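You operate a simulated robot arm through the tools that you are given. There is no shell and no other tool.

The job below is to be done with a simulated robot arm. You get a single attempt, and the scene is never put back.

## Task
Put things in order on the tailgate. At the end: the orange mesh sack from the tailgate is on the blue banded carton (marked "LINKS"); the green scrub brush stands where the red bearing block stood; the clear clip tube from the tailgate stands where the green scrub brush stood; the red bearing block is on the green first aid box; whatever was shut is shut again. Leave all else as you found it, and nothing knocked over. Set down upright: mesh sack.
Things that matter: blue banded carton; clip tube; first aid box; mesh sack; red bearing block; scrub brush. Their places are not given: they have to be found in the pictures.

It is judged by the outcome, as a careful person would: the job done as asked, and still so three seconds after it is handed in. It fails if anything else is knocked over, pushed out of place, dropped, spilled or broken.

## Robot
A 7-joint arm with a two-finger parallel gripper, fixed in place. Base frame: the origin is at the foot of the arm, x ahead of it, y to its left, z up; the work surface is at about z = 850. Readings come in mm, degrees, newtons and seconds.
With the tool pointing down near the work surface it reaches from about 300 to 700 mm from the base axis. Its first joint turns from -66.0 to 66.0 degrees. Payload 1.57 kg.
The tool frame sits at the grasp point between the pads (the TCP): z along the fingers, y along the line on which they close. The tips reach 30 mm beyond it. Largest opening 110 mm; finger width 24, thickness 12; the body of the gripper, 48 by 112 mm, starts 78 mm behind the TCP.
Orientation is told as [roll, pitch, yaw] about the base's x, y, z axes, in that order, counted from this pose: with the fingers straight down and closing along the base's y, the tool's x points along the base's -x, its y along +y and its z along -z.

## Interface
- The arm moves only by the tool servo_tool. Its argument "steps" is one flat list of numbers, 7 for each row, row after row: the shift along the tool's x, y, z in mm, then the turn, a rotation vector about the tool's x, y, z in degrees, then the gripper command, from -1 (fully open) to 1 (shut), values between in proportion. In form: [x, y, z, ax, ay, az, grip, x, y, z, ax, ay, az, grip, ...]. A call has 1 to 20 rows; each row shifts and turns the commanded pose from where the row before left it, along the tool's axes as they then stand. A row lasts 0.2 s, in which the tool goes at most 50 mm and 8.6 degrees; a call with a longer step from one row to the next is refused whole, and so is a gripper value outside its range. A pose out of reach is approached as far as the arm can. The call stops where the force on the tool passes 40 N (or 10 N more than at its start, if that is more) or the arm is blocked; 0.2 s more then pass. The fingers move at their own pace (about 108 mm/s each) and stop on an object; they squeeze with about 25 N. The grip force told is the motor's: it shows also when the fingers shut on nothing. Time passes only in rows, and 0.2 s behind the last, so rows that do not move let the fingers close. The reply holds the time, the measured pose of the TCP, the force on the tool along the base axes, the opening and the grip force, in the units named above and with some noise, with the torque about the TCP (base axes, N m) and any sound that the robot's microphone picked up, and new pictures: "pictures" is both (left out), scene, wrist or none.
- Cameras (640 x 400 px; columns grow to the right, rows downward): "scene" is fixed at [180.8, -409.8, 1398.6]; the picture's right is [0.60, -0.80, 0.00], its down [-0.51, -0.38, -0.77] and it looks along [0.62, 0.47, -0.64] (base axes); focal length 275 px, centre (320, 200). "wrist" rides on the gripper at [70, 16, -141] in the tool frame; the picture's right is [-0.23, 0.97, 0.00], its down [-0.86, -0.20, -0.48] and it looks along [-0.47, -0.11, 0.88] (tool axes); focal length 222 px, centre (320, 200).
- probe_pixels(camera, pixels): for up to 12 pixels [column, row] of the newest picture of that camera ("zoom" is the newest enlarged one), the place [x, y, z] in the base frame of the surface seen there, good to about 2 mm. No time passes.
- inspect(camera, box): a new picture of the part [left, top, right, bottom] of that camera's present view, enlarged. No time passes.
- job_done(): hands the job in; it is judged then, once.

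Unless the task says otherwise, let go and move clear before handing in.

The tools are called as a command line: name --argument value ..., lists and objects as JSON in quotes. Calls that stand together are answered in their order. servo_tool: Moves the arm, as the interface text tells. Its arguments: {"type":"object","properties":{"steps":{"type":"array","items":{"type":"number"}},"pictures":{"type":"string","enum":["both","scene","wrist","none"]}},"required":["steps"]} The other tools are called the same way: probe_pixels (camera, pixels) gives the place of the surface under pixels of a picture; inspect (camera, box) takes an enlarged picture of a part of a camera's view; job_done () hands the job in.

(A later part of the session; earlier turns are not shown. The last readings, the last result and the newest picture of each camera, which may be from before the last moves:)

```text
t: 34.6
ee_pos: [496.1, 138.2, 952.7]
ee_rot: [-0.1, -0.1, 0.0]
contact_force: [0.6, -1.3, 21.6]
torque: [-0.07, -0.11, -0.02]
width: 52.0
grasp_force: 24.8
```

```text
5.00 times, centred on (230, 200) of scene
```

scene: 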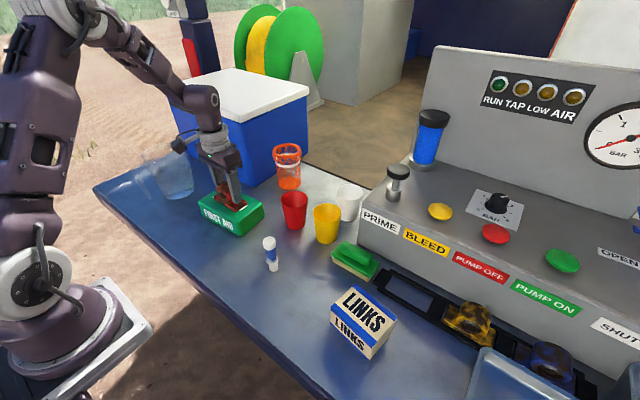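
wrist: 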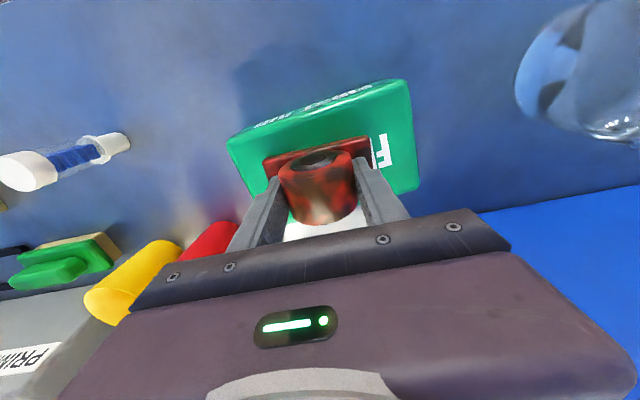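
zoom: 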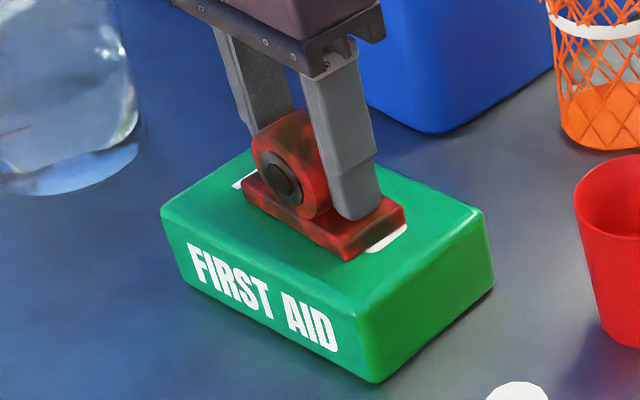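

The block is resting on the box. I'll ease up 2 mm, open, and lift away.

servo_tool --steps '[0, 0, -2, 0, 0, 0, 1, 0, 0, 0, 0, 0, 0, 0.1, 0, 0, 0, 0, 0, 0, -0.3, 0, 0, 0, 0, 0, 0, -0.5, 0, 0, -10, 0, 0, 0, -0.5, 0, 0, -25, 0, 0, 0, -0.5, 0, 0, -35, 0, 0, 0, -0.5, 0, 0, -20, 0, 0, 0, -0.5]'

inspect --camera "scene" --box '[190, 160, 270, 240]'

```text
t: 36.4
ee_pos: [494.5, 138.8, 1045.1]
ee_rot: [0.0, 0.0, 0.1]
contact_force: [0.8, -0.4, 1.4]
torque: [0.0, 0.02, -0.02]
width: 82.4
grasp_force: 0.1
```

scene: 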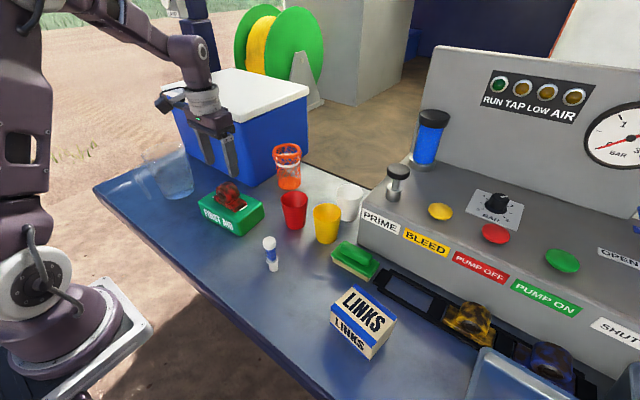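
wrist: 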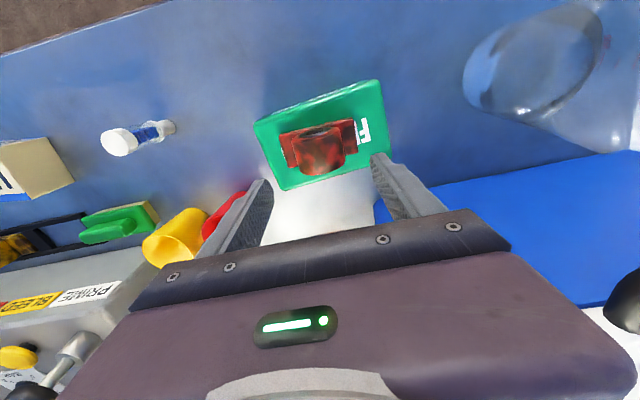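

```text
5.00 times, centred on (230, 200) of scene
```

zoom: 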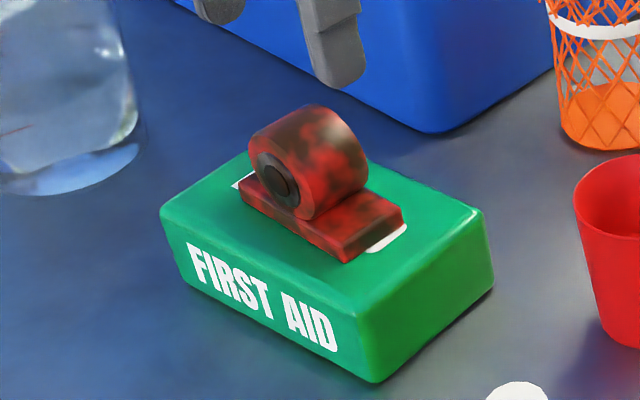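

The red block stands well on the first aid box. Now I'll measure the empty slot and the brush.

inspect --camera "scene" --box '[320, 230, 450, 320]'

```text
4.44 times, centred on (385, 275) of scene
```

zoom: 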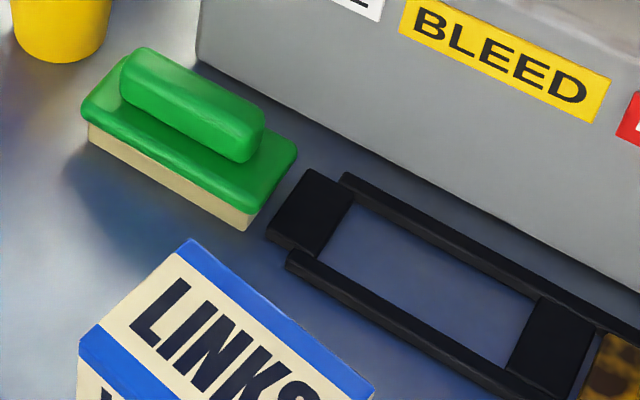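

probe_pixels --camera "zoom" --pixels '[[352, 200], [540, 300], [505, 370], [318, 252], [85, 110], [148, 50], [295, 150], [248, 215], [92, 135], [245, 228], [125, 95], [240, 158]]'

probe_pixels --camera "zoom" --pixels '[[345, 255], [420, 300], [360, 210], [450, 255], [500, 280], [530, 330], [150, 55], [260, 120], [200, 115], [190, 70], [50, 50], [320, 220]]'

```text
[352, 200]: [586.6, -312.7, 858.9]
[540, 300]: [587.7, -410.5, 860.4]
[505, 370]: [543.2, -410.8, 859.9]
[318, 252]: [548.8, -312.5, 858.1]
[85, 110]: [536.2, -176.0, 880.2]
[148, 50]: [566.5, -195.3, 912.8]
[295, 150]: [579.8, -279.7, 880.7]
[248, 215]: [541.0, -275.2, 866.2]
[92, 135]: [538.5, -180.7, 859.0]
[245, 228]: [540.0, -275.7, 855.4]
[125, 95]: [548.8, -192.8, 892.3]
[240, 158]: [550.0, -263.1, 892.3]
```

```text
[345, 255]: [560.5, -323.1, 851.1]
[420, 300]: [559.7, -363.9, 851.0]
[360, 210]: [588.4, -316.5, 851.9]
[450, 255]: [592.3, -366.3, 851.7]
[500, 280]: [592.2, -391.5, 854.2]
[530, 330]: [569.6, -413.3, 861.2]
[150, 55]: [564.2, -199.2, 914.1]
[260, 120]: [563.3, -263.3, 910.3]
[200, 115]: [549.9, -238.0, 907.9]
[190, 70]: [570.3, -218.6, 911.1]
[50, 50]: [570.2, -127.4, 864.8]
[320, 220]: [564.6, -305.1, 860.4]
```

The slot floor spans y −312 to −410, x 545 to 590 (centre about 567,−361). The brush bristles are about 95 × 41 mm centred near (559,−228), so they should fit. I'll fly over the brush now.

servo_tool --steps '[-7, -40, 0, 0, 0, 0, -0.8, -7, -41, 0, 0, 0, 0, -0.8, -7, -41, 5, 0, 0, 0, -0.8, -7, -41, 5, 0, 0, 0, -0.8, -7, -41, 5, 0, 0, 0, -0.8, -7, -41, 10, 0, 0, 0, -0.8, -7, -41, 10, 0, 0, 0, -0.8, -7, -40, 10, 0, 0, 0, -0.8, -8, -40, 5, 0, 0, 0, -0.8, 0, 0, 0, 0, 0, 0, -0.8]'

inspect --camera "wrist" --box '[240, 110, 400, 210]'

```text
t: 38.6
ee_pos: [559.1, -227.8, 994.1]
ee_rot: [-0.1, 0.0, 0.1]
contact_force: [0.0, -0.1, 0.4]
torque: [-0.02, 0.02, 0.01]
width: 99.1
grasp_force: 0.1
```

scene: 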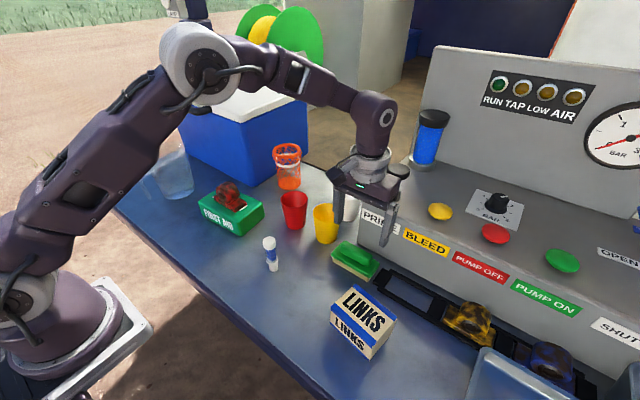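
wrist: 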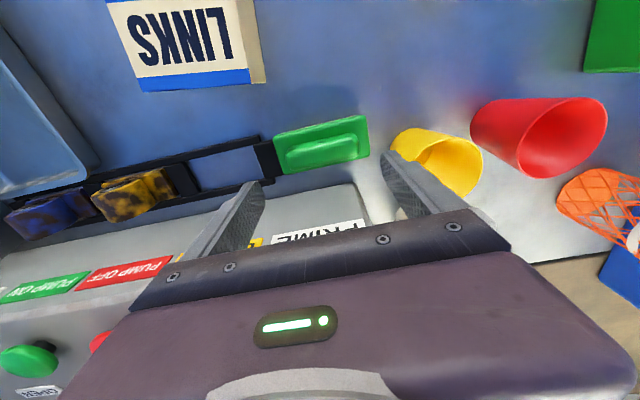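

```text
4.00 times, centred on (320, 160) of wrist
```

zoom: 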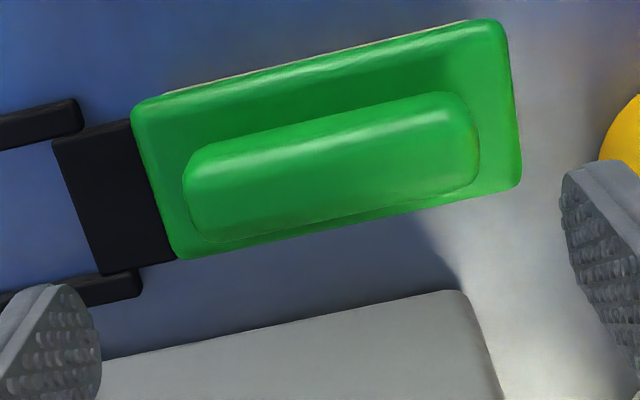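

probe_pixels --camera "zoom" --pixels '[[188, 200], [476, 135], [200, 150], [220, 235], [335, 125], [345, 205], [140, 180], [518, 100], [320, 70], [345, 218], [180, 250], [135, 105]]'

```text
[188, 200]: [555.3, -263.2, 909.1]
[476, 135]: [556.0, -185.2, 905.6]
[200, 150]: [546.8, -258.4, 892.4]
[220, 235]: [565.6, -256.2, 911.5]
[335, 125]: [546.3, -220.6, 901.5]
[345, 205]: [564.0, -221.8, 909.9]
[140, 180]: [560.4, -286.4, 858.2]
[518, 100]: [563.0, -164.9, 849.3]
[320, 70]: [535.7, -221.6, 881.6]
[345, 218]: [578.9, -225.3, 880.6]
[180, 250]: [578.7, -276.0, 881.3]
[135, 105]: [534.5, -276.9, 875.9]
```

The handle spans y −263 to −186 and x 546 to 568. I'll descend so the tips stay just above the plate (z 881), then close slowly along the handle.

servo_tool --steps '[1.5, 2, 25, 0, 0, 0, -0.8, 0, 0, 25, 0, 0, 0, -0.8, 0, 0, 18, 0, 0, 0, -0.8, 0, 0, 8, 0, 0, 0, -0.8, 0, 0, 3, 0, 0, 0, -0.8, 0, 0, 0, 0, 0, 0, -0.8]'

inspect --camera "scene" --box '[320, 210, 420, 290]'

```text
t: 40.0
ee_pos: [558.1, -223.9, 916.7]
ee_rot: [0.0, 0.0, 0.0]
contact_force: [0.0, -0.4, 0.3]
torque: [0.03, -0.02, 0.02]
width: 99.0
grasp_force: 0.0
```

scene: 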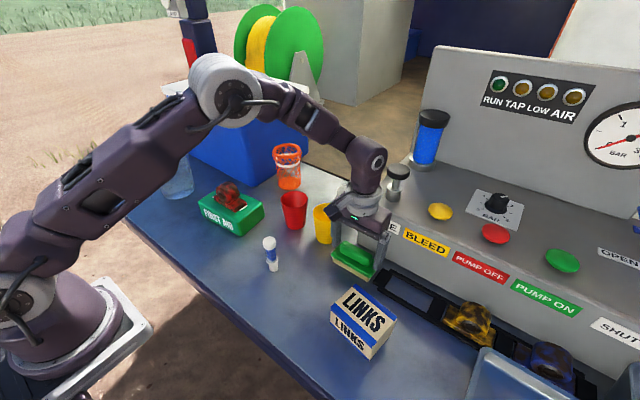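
wrist: 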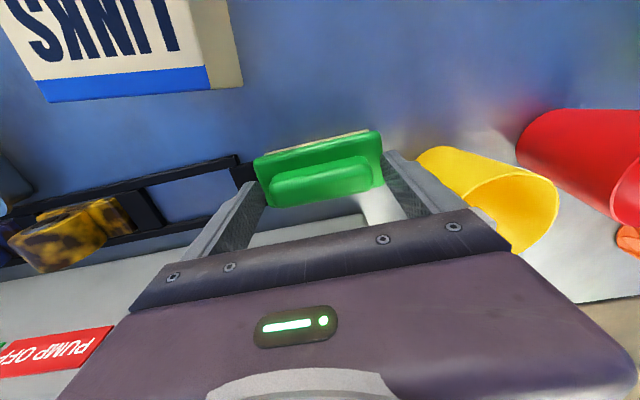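

```text
5.00 times, centred on (370, 250) of scene
```

zoom: 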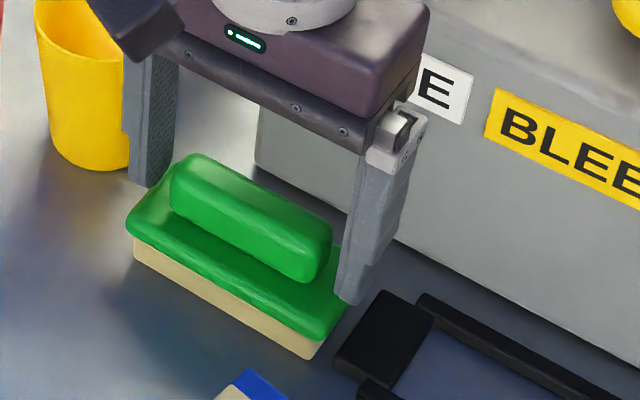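

Good alignment with the fingers at both handle ends. I'll lower 3 mm and close.

servo_tool --steps '[0, -1.5, 3, 0, 0, 0, -0.8, 0, 0, 0, 0, 0, 0, -0.5, 0, 0, 0, 0, 0, 0, -0.3, 0, 0, 0, 0, 0, 0, 1, 0, 0, 0, 0, 0, 0, 1]' --pictures "none"

servo_tool --steps '[0, 0, -1, 0, 0, 0, 1, 0, 0, -1, 0, 0, 0, 1, 0, 0, -1, 0, 0, 0, 1, 0, 0, -1.5, 0, 0, 0, 1, 0, 0, -2, 0, 0, 0, 1, 0, 0, -2, 0, 0, 0, 1, 0, 0, -1, 0, 0, 0, 1]'

inspect --camera "scene" --box '[320, 210, 420, 290]'

```text
t: 41.2
ee_pos: [558.0, -226.7, 913.3]
ee_rot: [0.0, 0.1, 0.1]
contact_force: [0.9, -0.1, 0.0]
torque: [0.03, -0.01, -0.01]
width: 79.4
grasp_force: 25.2
```

```text
t: 42.8
ee_pos: [558.4, -226.9, 923.6]
ee_rot: [0.0, 0.0, -0.1]
contact_force: [-0.1, -0.7, -0.3]
torque: [-0.01, 0.01, 0.03]
width: 79.5
grasp_force: 25.3
```

scene: 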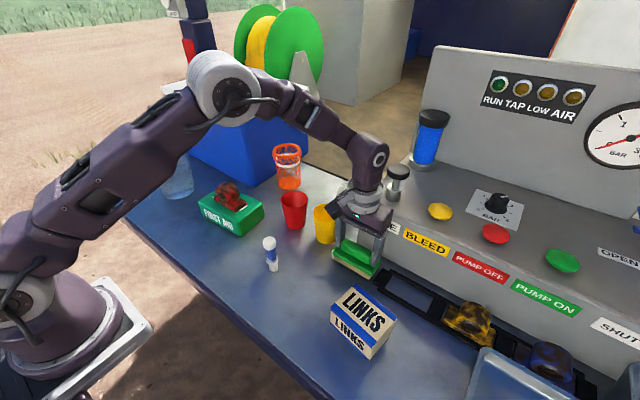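
wrist: 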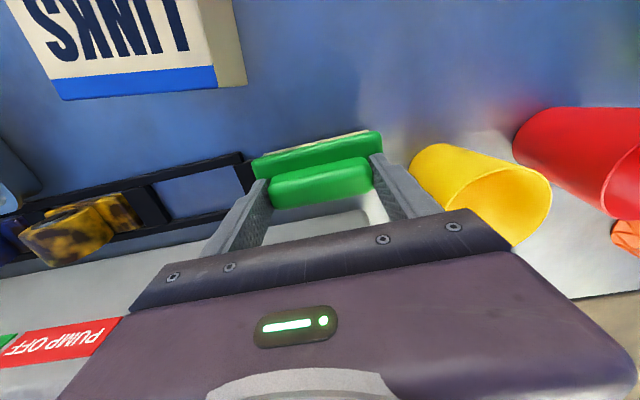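

```text
5.00 times, centred on (370, 250) of scene
```

zoom: 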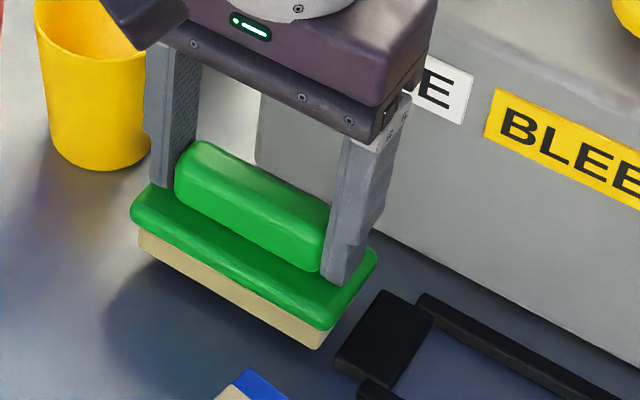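

The brush is lifted cleanly. I'll raise it more and carry it over the slot.

servo_tool --steps '[0, 0, -2, 0, 0, 0, 1, 0, 0, -4, 0, 0, 0, 1, 0, 0, -5, 0, 0, 0, 1, 0, -3, -4, 0, 0, 0, 1, 0, -6, -3, 0, 0, 0, 1, -1, -9, -2, 0, 0, 0, 1, -1, -12, 0, 0, 0, 0, 1, -2, -14, 0, 0, 0, 0, 1, -2, -15, 0, 0, 0, 0, 1, -2, -15, 0, 0, 0, 0, 1, -2, -15, 0, 0, 0, 0, 1, 0, -14, 0, 0, 0, 0, 1, 0, -12, 0, 0, 0, 0, 1, 0, -9, 0, 0, 0, 0, 1, 0, -6, 0, 0, 0, 0, 1, 0, -4, 0, 0, 0, 0, 1, 0, -0.5, 0, 0, 0, 0, 1, 0, 0, 0, 0, 0, 0, 1]'

inspect --camera "scene" --box '[350, 230, 450, 310]'

inspect --camera "wrist" --box '[220, 110, 420, 235]'

```text
t: 46.6
ee_pos: [569.0, -361.1, 943.2]
ee_rot: [0.0, -0.1, 0.0]
contact_force: [-0.1, -1.2, -1.3]
torque: [-0.02, 0.02, 0.04]
width: 79.5
grasp_force: 25.1
```

scene: 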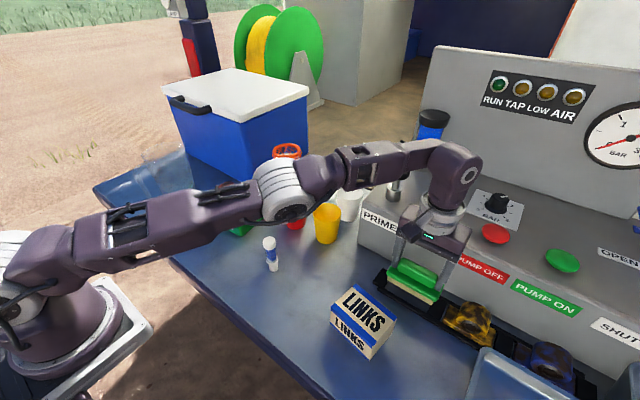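
wrist: 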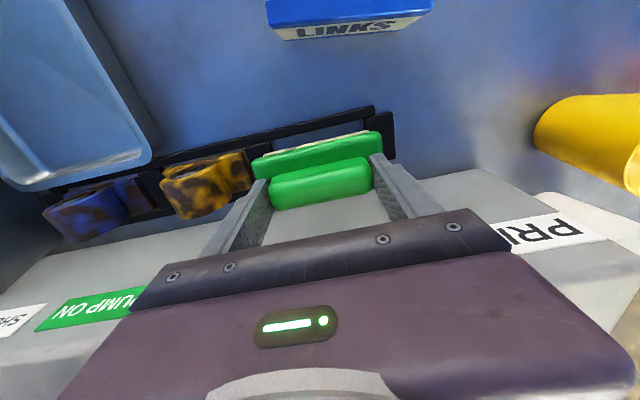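

```text
5.00 times, centred on (400, 270) of scene
```

zoom: 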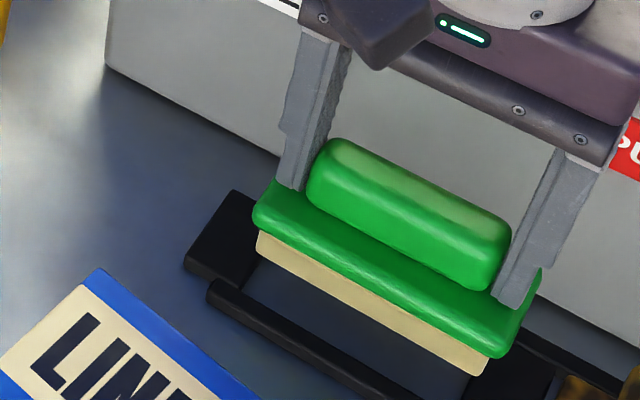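

```text
3.20 times, centred on (320, 172) of wrist
```

zoom: 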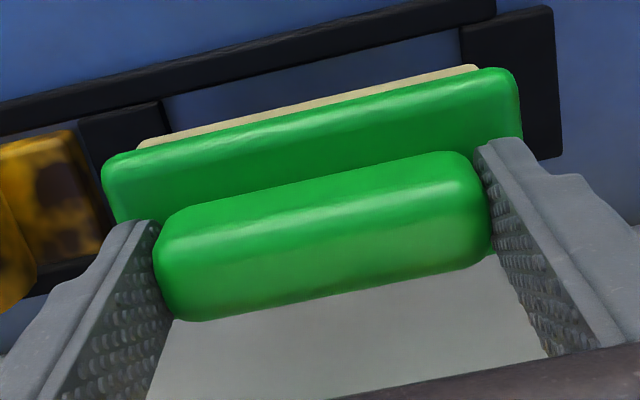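

I'll check the bristle block's edges against the slot.

probe_pixels --camera "wrist" --pixels '[[264, 154], [368, 131], [253, 165], [381, 134], [270, 140], [372, 127]]'

probe_pixels --camera "scene" --pixels '[[402.2, 280], [446.5, 303], [401, 272], [456, 285], [402, 290], [393, 290], [425, 293]]'

```text
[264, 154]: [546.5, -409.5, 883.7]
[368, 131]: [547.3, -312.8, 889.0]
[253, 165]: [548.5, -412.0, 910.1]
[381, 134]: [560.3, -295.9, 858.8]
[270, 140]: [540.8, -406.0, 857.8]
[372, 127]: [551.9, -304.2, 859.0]
```

```text
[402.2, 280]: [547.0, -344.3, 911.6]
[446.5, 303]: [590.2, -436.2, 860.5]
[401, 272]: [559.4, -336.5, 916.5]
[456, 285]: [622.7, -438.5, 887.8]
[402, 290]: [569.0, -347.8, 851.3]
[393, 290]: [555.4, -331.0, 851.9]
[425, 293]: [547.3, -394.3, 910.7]
```

The bristle block spans y −409.5 to −312.8, x from 547 — matching the slot. I'll lower in small steps and watch the force near TCP 923, where the rail top would be met if misaligned.

servo_tool --steps '[0.5, -0.5, 3, 0, 0, 0, 1, 0, 0, 4, 0, 0, 0, 1, 0, 0, 4, 0, 0, 0, 1, 0, 0, 3, 0, 0, 0, 1, 0, 0, 2, 0, 0, 0, 1, 0, 0, 0, 0, 0, 0, 1]' --pictures "none"

servo_tool --steps '[0, 0, 1, 0, 0, 0, 1, 0, 0, 1, 0, 0, 0, 1, 0, 0, 1, 0, 0, 0, 1]' --pictures "none"

servo_tool --steps '[0, 0, 1, 0, 0, 0, 1, 0, 0, 1, 0, 0, 0, 1, 0, 0, 1, 0, 0, 0, 1]' --pictures "both"

inspect --camera "scene" --box '[350, 230, 450, 310]'

```text
t: 48.0
ee_pos: [567.1, -362.0, 927.1]
ee_rot: [0.0, 0.0, -0.1]
contact_force: [-0.4, -0.8, -0.5]
torque: [-0.01, -0.01, -0.02]
width: 79.5
grasp_force: 25.0
```

```text
t: 48.8
ee_pos: [566.8, -361.3, 923.6]
ee_rot: [0.0, 0.0, 0.0]
contact_force: [0.7, 0.0, -1.5]
torque: [0.0, 0.0, 0.01]
width: 79.5
grasp_force: 25.2
```

```text
t: 49.6
ee_pos: [567.6, -362.0, 921.9]
ee_rot: [0.0, -0.1, 0.0]
contact_force: [-3.2, 4.9, 12.5]
torque: [0.36, 0.19, -0.03]
width: 79.5
grasp_force: 25.2
```

scene: 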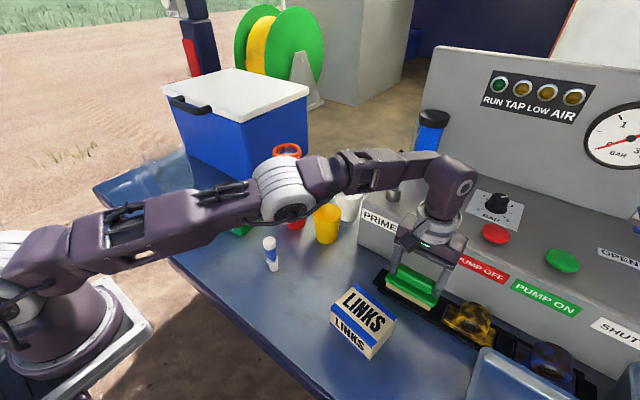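
wrist: 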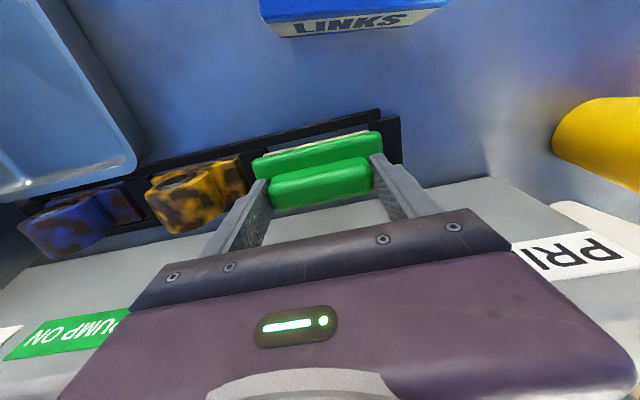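

```text
5.00 times, centred on (400, 270) of scene
```

zoom: 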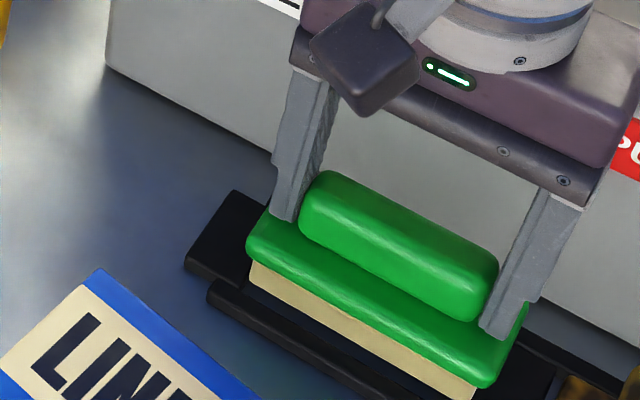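

Contact of 12.5 N at TCP 922 means the bristles touch a rail; the side forces (−x, +y) suggest shifting toward −x and +y. I'll probe the edges before correcting.

probe_pixels --camera "zoom" --pixels '[[253, 285], [253, 268], [470, 385], [360, 340], [265, 300], [300, 318], [340, 340], [380, 360], [300, 330], [300, 340], [245, 285], [250, 240]]'

inspect --camera "wrist" --box '[230, 100, 410, 212]'

```text
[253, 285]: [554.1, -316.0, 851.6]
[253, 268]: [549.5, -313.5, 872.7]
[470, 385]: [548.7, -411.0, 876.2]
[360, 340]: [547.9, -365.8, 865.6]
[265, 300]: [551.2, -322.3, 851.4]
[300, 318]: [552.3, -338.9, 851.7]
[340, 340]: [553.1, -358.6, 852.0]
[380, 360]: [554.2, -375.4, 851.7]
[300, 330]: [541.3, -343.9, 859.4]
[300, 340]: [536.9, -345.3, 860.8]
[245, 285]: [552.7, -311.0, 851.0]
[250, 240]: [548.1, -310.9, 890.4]
```

```text
3.56 times, centred on (320, 156) of wrist
```

zoom: 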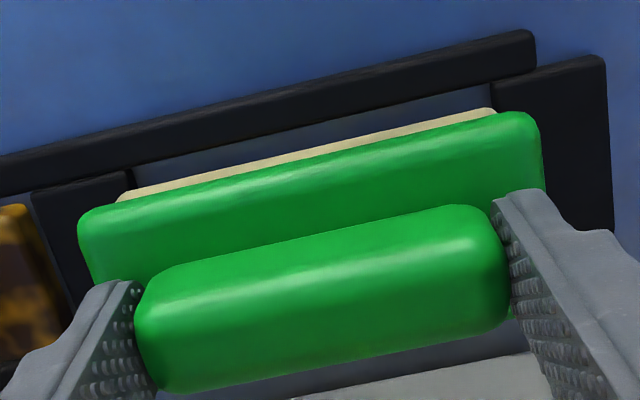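

The bristle front is at x≈548.5 with free floor in front, and the ends are at −313.5/−411. I'll rise 2 mm, shift −2.5 mm in x and +1 mm in y, then try again.

servo_tool --steps '[0, 0, -3, 0, 0, 0, 1, 2.5, 1, 0, 0, 0, 0, 1, 0, 0, 0, 0, 0, 0, 1, 0, 0, 2, 0, 0, 0, 1, 0, 0, 1, 0, 0, 0, 1, 0, 0, 1, 0, 0, 0, 1]' --pictures "none"

servo_tool --steps '[0, 0, 1, 0, 0, 0, 1, 0, 0, 1, 0, 0, 0, 1]' --pictures "wrist"

```text
t: 51.0
ee_pos: [565.2, -360.3, 920.5]
ee_rot: [-0.2, -0.1, 0.1]
contact_force: [-5.0, 5.8, 20.6]
torque: [0.09, 0.05, -0.01]
width: 79.8
grasp_force: 24.5
```

```text
t: 51.7
ee_pos: [565.1, -360.5, 921.0]
ee_rot: [-0.1, -0.2, 0.0]
contact_force: [-2.0, 2.6, 5.2]
torque: [0.5, 0.04, 0.09]
width: 79.3
grasp_force: 24.9
stopped in row 2: the force on the tool passed its limit at 41 N (the readings are from after the stop); the commanded pose is now the measured one
```

wrist: 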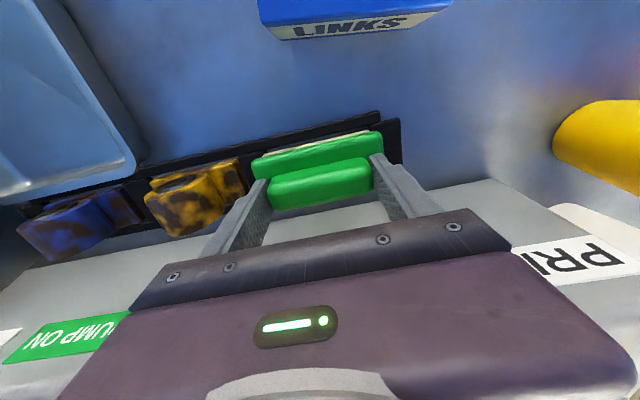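

Still blocked around z 921. I'll rise 4 mm and remeasure carefully with close zooms.

servo_tool --steps '[0, 0, -2, 0, 0, 0, 1, 0, 0, -2, 0, 0, 0, 1, 0, 0, 0, 0, 0, 0, 1]'

inspect --camera "scene" --box '[375, 270, 455, 320]'

inspect --camera "wrist" --box '[240, 100, 320, 150]'

inspect --camera "wrist" --box '[330, 100, 410, 150]'

```text
t: 52.5
ee_pos: [565.7, -360.9, 924.3]
ee_rot: [-0.1, -0.2, 0.2]
contact_force: [-0.1, -0.6, -1.2]
torque: [0.02, -0.02, 0.01]
width: 79.3
grasp_force: 24.4
```

scene: 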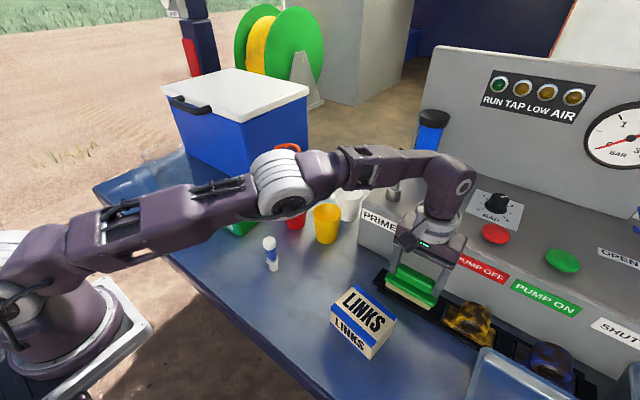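
wrist: 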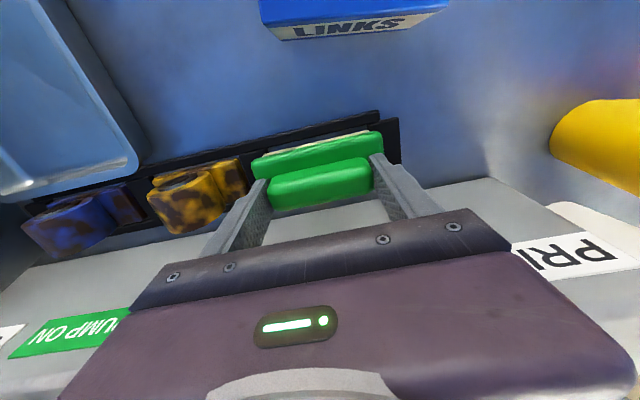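

```text
8.00 times, centred on (415, 295) of scene
```

zoom: 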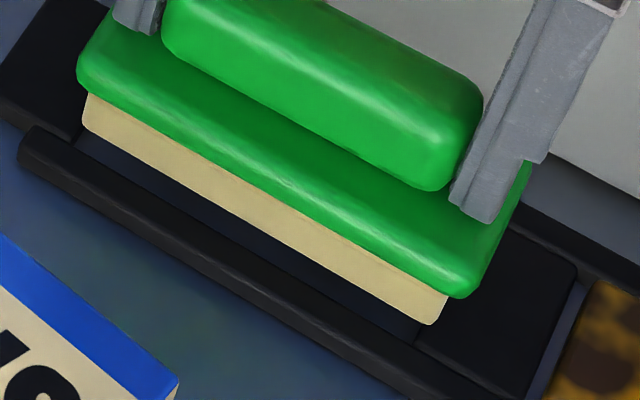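

```text
8.00 times, centred on (280, 125) of wrist
```

zoom: 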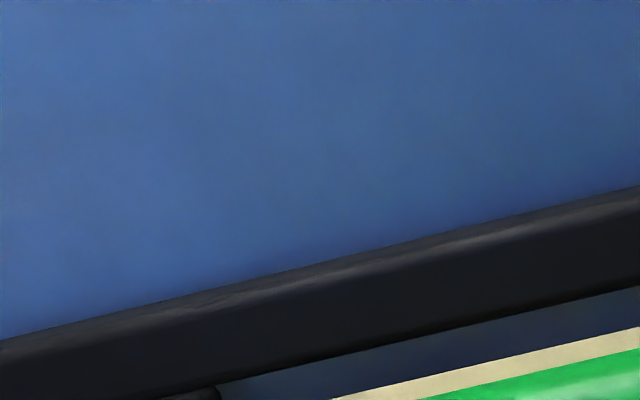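

```text
8.00 times, centred on (370, 125) of wrist
```

zoom: 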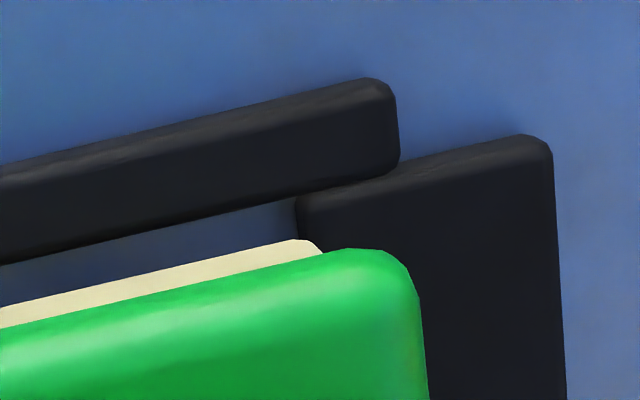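

The bristle block looks nearly exactly as long as the slot. I'll probe the corners for a finer comparison.

inspect --camera "scene" --box '[375, 270, 455, 320]'

probe_pixels --camera "zoom" --pixels '[[86, 112], [86, 125], [90, 130], [82, 110], [445, 305], [440, 318], [432, 320], [427, 318], [450, 308], [70, 130], [78, 138], [90, 142]]'

probe_pixels --camera "zoom" --pixels '[[410, 335], [416, 330], [420, 335], [425, 335], [405, 332], [100, 150], [200, 190], [200, 215], [200, 225], [300, 270], [300, 280], [540, 210]]'

```text
8.00 times, centred on (415, 295) of scene
```

zoom: 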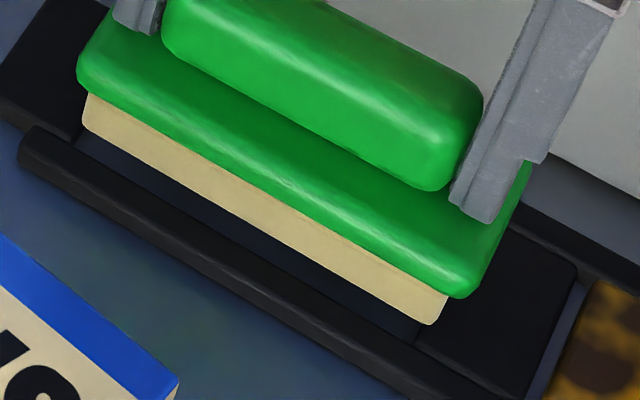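

```text
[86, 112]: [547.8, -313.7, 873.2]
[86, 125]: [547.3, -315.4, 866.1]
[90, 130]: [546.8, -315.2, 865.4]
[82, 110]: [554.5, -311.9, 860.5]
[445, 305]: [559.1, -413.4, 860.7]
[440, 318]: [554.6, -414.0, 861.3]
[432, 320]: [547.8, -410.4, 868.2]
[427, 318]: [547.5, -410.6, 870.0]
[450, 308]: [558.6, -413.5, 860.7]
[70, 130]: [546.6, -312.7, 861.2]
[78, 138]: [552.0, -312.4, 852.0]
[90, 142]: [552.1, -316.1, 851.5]
```

```text
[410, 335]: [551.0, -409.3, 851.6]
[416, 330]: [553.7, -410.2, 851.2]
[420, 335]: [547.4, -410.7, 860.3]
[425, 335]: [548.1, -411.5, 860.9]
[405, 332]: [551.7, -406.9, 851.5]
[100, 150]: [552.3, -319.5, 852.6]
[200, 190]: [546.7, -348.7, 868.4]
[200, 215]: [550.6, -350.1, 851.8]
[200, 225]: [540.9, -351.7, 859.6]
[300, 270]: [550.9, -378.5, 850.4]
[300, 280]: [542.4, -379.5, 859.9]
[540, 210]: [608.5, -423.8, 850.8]
```

The −y end overlaps its divider by about 1 mm while the other end has ~1.5 mm free. I'll shift +1.3 mm in y and try again gently.

servo_tool --steps '[0, 1.3, 0, 0, 0, 0, 1, 0, 0, 1, 0, 0, 0, 1, 0, 0, 1, 0, 0, 0, 1, 0, 0, 1, 0, 0, 0, 1]' --pictures "none"

servo_tool --steps '[0, 0, 1, 0, 0, 0, 1]' --pictures "none"

servo_tool --steps '[0, 0, 1, 0, 0, 0, 1]' --pictures "none"

```text
t: 53.5
ee_pos: [565.7, -360.3, 920.2]
ee_rot: [-0.1, -0.2, 0.1]
contact_force: [-0.4, -0.2, 0.1]
torque: [0.05, 0.0, 0.0]
width: 79.4
grasp_force: 25.1
```

```text
t: 53.9
ee_pos: [566.5, -359.7, 920.7]
ee_rot: [-0.1, -0.2, 0.1]
contact_force: [-1.0, 1.2, 6.7]
torque: [0.46, 0.15, 0.07]
width: 79.2
grasp_force: 24.7
```

```text
t: 54.3
ee_pos: [566.4, -359.9, 921.3]
ee_rot: [-0.2, -0.3, 0.1]
contact_force: [-3.3, 4.8, 22.1]
torque: [1.38, 0.45, 0.21]
width: 79.5
grasp_force: 25.4
```

The torque (1.4 N·m about x) now puts the contact at the +y end, so the fit lies in between. I'll ease the pressure and sweep slowly toward −y to let it drop in.

servo_tool --steps '[0, 0, -1.2, 0, 0, 0, 1, 0, -0.3, 0, 0, 0, 0, 1, 0, -0.3, 0, 0, 0, 0, 1]' --pictures "none"

servo_tool --steps '[0, -0.3, 0, 0, 0, 0, 1, 0, -0.3, 0, 0, 0, 0, 1]' --pictures "none"

servo_tool --steps '[0, -0.3, 0, 0, 0, 0, 1, 0, -0.3, 0, 0, 0, 0, 1]' --pictures "none"

servo_tool --steps '[0, -0.3, 0, 0, 0, 0, 1, 0, -0.3, 0, 0, 0, 0, 1]' --pictures "both"

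inspect --camera "scene" --box '[375, 270, 455, 320]'

```text
t: 55.1
ee_pos: [565.1, -359.8, 921.0]
ee_rot: [-0.1, -0.2, -0.1]
contact_force: [-2.0, 4.7, 15.0]
torque: [0.5, 0.09, -0.11]
width: 79.4
grasp_force: 25.1
```

```text
t: 55.7
ee_pos: [565.7, -360.2, 920.6]
ee_rot: [-0.1, -0.2, 0.1]
contact_force: [-2.1, 9.7, 17.1]
torque: [0.38, 0.01, -0.15]
width: 79.4
grasp_force: 25.0
```

```text
t: 56.3
ee_pos: [566.4, -360.4, 920.2]
ee_rot: [0.1, -0.2, 0.0]
contact_force: [-2.9, 16.8, 20.5]
torque: [0.48, 0.1, 0.0]
width: 79.4
grasp_force: 25.4
```

```text
t: 56.9
ee_pos: [566.8, -362.8, 920.5]
ee_rot: [-0.1, -0.3, 0.1]
contact_force: [5.3, 12.9, 16.7]
torque: [1.1, -0.03, -0.31]
width: 79.2
grasp_force: 25.5
```

scene: 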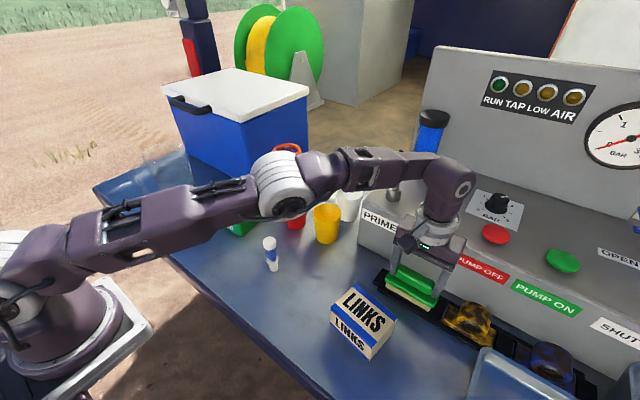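
wrist: 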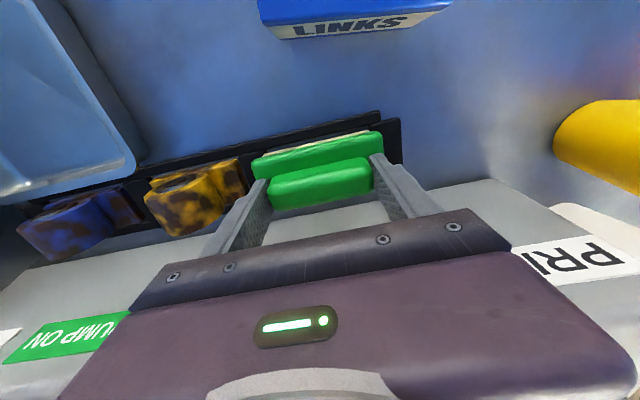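

```text
8.00 times, centred on (415, 295) of scene
```

zoom: 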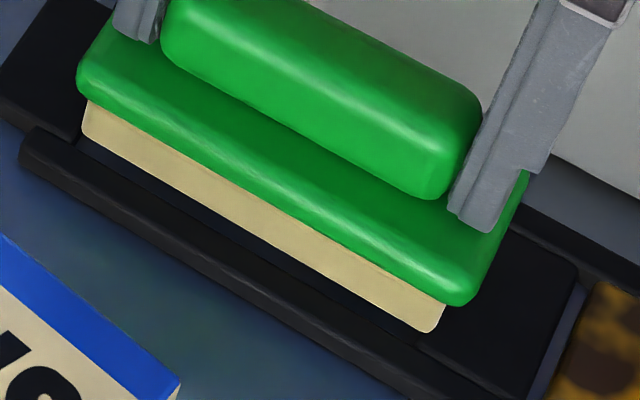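

The arm slid but the brush did not drop in. I'll lift off, re-centre, and touch down lightly to read from the torque which end touches.

servo_tool --steps '[0, 0, -2, 0, 0, 0, 1, 0, 0, -2, 0, 0, 0, 1, 0, 0, 0, 0, 0, 0, 1]' --pictures "none"

servo_tool --steps '[0, 0, 0, 0, 0, 0, 1]' --pictures "both"

inspect --camera "scene" --box '[395, 285, 455, 322]'

inspect --camera "scene" --box '[365, 270, 405, 295]'

```text
t: 57.7
ee_pos: [563.5, -361.6, 924.4]
ee_rot: [-0.1, -0.1, 0.0]
contact_force: [0.2, -0.2, -1.9]
torque: [0.0, 0.03, 0.02]
width: 79.4
grasp_force: 25.2
```

```text
t: 58.1
ee_pos: [566.4, -362.3, 923.7]
ee_rot: [-0.2, -0.2, 0.0]
contact_force: [0.7, 0.2, -0.6]
torque: [0.01, -0.03, 0.01]
width: 79.3
grasp_force: 25.2
```

scene: 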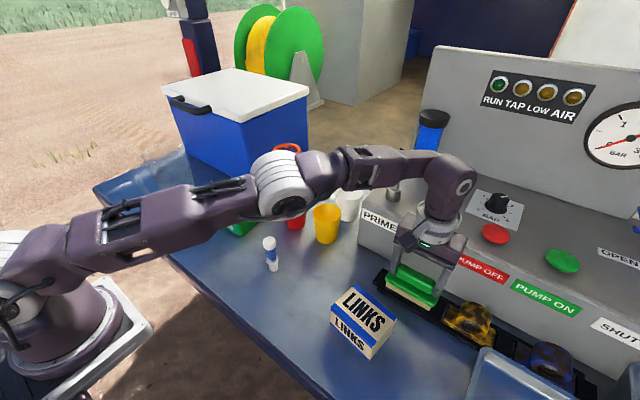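
wrist: 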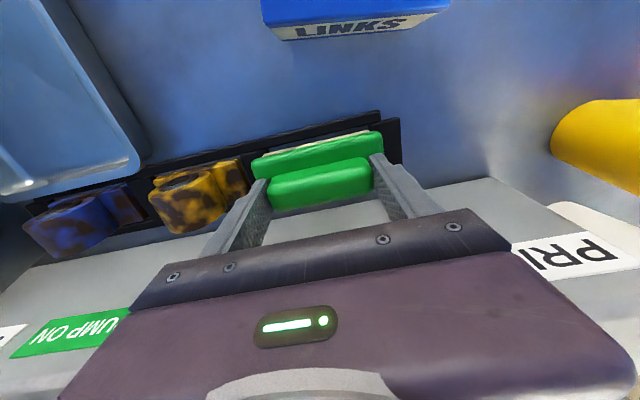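

```text
10.67 times, centred on (425, 304) of scene
```

zoom: 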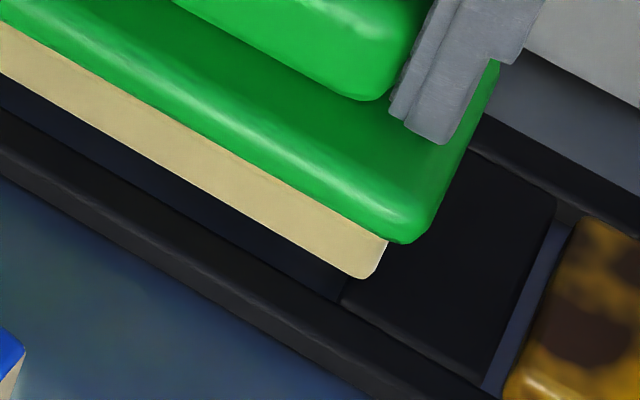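

```text
16.00 times, centred on (385, 282) of scene
```

zoom: 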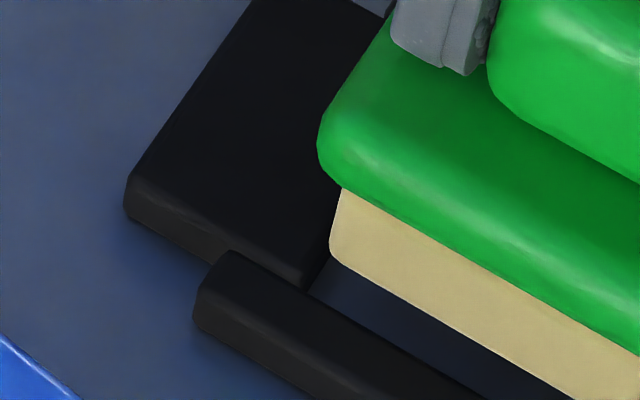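

From the zooms, the brush seems within about a millimetre of the slot length. I'll make one last careful try: re-centre (+1.9 mm), touch lightly, and sweep finely.

servo_tool --steps '[0, 1.9, 0, 0, 0, 0, 1, 0, 0, 1, 0, 0, 0, 1, 0, 0, 1, 0, 0, 0, 1, 0, 0, 0.7, 0, 0, 0, 1, 0, 0, 0, 0, 0, 0, 1]' --pictures "none"

servo_tool --steps '[0, 0, 0.5, 0, 0, 0, 1, 0, 0, 0, 0, 0, 0, 1]' --pictures "none"

servo_tool --steps '[0, 0, 0.5, 0, 0, 0, 1, 0, 0, 0, 0, 0, 0, 1]' --pictures "none"

```text
t: 59.3
ee_pos: [565.5, -360.7, 922.1]
ee_rot: [-0.1, -0.2, 0.0]
contact_force: [0.3, 0.5, -0.8]
torque: [0.0, -0.01, -0.04]
width: 79.4
grasp_force: 24.9
```

```text
t: 59.9
ee_pos: [564.6, -360.4, 921.2]
ee_rot: [0.0, -0.2, 0.1]
contact_force: [0.3, -0.7, -2.0]
torque: [0.01, -0.03, 0.0]
width: 79.4
grasp_force: 25.2
```

```text
t: 60.5
ee_pos: [565.7, -360.3, 920.2]
ee_rot: [0.0, -0.2, 0.0]
contact_force: [-0.3, 0.2, 1.9]
torque: [0.12, 0.04, 0.02]
width: 79.5
grasp_force: 24.4
```

Light contact (2 N) at the +y end. I'll step toward −y in 0.3 mm moves at this light load.

servo_tool --steps '[0, -0.3, 0.2, 0, 0, 0, 1, 0, 0, 0, 0, 0, 0, 1]' --pictures "none"

servo_tool --steps '[0, -0.3, 0.1, 0, 0, 0, 1, 0, 0, 0, 0, 0, 0, 1]' --pictures "none"

servo_tool --steps '[0, -0.3, 0.1, 0, 0, 0, 1, 0, 0, 0, 0, 0, 0, 1]' --pictures "none"

servo_tool --steps '[0, -0.3, 0.1, 0, 0, 0, 1, 0, 0, 0, 0, 0, 0, 1]' --pictures "none"

servo_tool --steps '[0, -0.3, 0.1, 0, 0, 0, 1, 0, 0, 0, 0, 0, 0, 1]' --pictures "none"

```text
t: 61.1
ee_pos: [565.8, -360.4, 921.2]
ee_rot: [-0.1, -0.3, 0.0]
contact_force: [-1.9, 2.0, 6.7]
torque: [0.46, 0.09, 0.09]
width: 79.4
grasp_force: 24.8
```

```text
t: 61.7
ee_pos: [565.6, -360.5, 921.4]
ee_rot: [-0.1, -0.2, 0.2]
contact_force: [-3.3, 4.5, 13.3]
torque: [0.96, 0.18, 0.22]
width: 79.4
grasp_force: 25.1
```

```text
t: 62.3
ee_pos: [565.7, -359.6, 920.8]
ee_rot: [-0.1, -0.2, -0.1]
contact_force: [-4.1, 5.1, 17.8]
torque: [0.94, 0.25, 0.04]
width: 79.5
grasp_force: 25.1
```

```text
t: 62.9
ee_pos: [565.3, -360.9, 920.9]
ee_rot: [-0.2, -0.3, 0.0]
contact_force: [-3.6, 11.0, 21.6]
torque: [0.88, 0.33, -0.05]
width: 79.6
grasp_force: 24.9
```

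```text
t: 63.5
ee_pos: [566.4, -359.6, 921.3]
ee_rot: [-0.1, -0.2, 0.0]
contact_force: [-3.7, 14.2, 24.8]
torque: [1.03, 0.28, -0.01]
width: 79.5
grasp_force: 24.9
```

The force now bears on both ends, so the brush is slightly too long to drop between the dividers. Turned about 18° it will rest level on both rails and dividers, so I'll rise, turn, and check.

servo_tool --steps '[0, 0, -3, 0, 0, 0, 1, 0, 0, -4, 0, 0, 0, 1, -1, 0.5, 0, 0, 0, 0, 1, 0, 0, 0, 0, 0, 3, 1, 0, 0, 0, 0, 0, 5, 1, 0, 0, 0, 0, 0, 5, 1, 0, 0, 0, 0, 0, 4, 1, 0, 0, 0, 0, 0, 1, 1, 0, 0, 0, 0, 0, 0, 1]'

inspect --camera "scene" --box '[365, 250, 465, 320]'

```text
t: 65.5
ee_pos: [566.9, -362.4, 927.9]
ee_rot: [-0.1, -0.2, -18.0]
contact_force: [0.1, 0.3, -1.3]
torque: [0.0, -0.02, 0.01]
width: 79.4
grasp_force: 25.0
```

scene: 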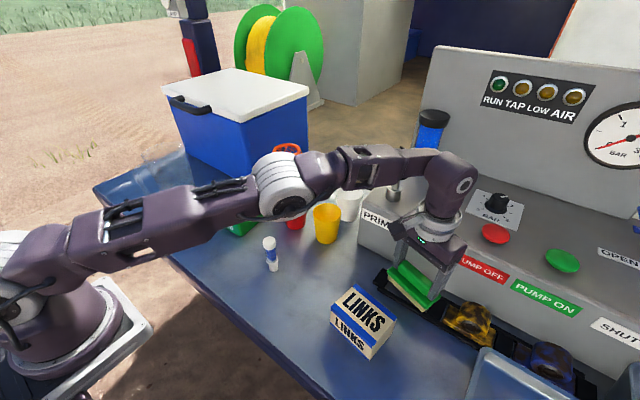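
wrist: 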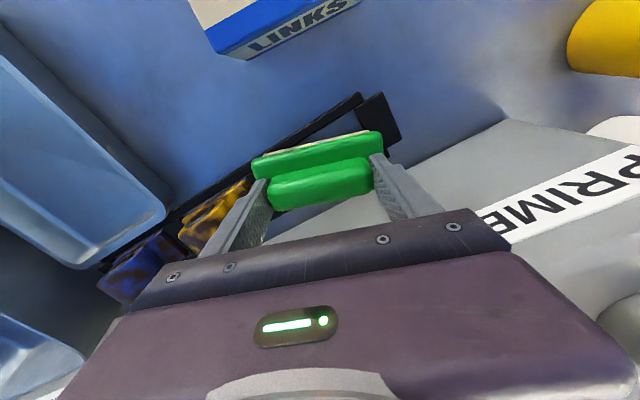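

```text
5.71 times, centred on (415, 285) of scene
```

zoom: 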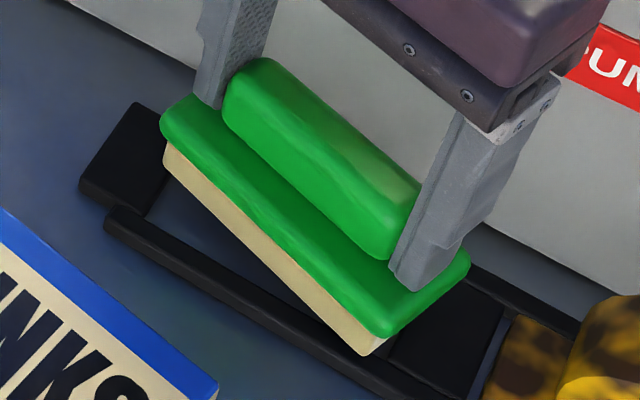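

The brush is turned 18°. I'll probe its corners to confirm it is centred over the slot.

probe_pixels --camera "zoom" --pixels '[[166, 152], [366, 346], [174, 165], [358, 340], [265, 245], [165, 125], [385, 330], [465, 260], [200, 98], [140, 210], [250, 268], [230, 215]]'

```text
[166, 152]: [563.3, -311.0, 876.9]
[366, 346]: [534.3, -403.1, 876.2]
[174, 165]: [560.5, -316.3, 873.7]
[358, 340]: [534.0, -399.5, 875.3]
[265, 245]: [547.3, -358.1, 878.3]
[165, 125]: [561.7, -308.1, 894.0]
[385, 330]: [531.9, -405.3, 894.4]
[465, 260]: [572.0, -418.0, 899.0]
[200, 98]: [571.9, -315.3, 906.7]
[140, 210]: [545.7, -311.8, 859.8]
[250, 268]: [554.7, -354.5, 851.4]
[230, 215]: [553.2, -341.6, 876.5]
```

Its centre is at about (568,−363), so I'll shift it about 2 mm and lower onto the rails with light force.

servo_tool --steps '[2.2, 1.4, 0, 0, 0, 0, 1, 0, 0, 2, 0, 0, 0, 1, 0, 0, 2, 0, 0, 0, 1, 0, 0, 1, 0, 0, 0, 1, 0, 0, 1, 0, 0, 0, 1, 0, 0, 0, 0, 0, 0, 1]' --pictures "none"

servo_tool --steps '[0, 0, 0.7, 0, 0, 0, 1, 0, 0, 0, 0, 0, 0, 1]' --pictures "none"

servo_tool --steps '[0, 0, 0.7, 0, 0, 0, 1, 0, 0, 0, 0, 0, 0, 1]' --pictures "none"

```text
t: 66.9
ee_pos: [565.5, -359.3, 920.6]
ee_rot: [-0.1, -0.2, -17.9]
contact_force: [0.1, -0.6, -2.1]
torque: [0.0, 0.0, 0.01]
width: 79.5
grasp_force: 24.7
```

```text
t: 67.5
ee_pos: [566.7, -359.4, 921.0]
ee_rot: [-0.1, -0.2, -18.0]
contact_force: [-1.9, 2.0, 6.6]
torque: [0.47, 0.04, 0.13]
width: 79.5
grasp_force: 24.4
```

```text
t: 68.1
ee_pos: [565.8, -359.1, 921.2]
ee_rot: [-0.1, -0.4, -18.0]
contact_force: [-1.9, 2.4, 21.6]
torque: [0.89, 0.26, 0.04]
width: 79.5
grasp_force: 25.2
```

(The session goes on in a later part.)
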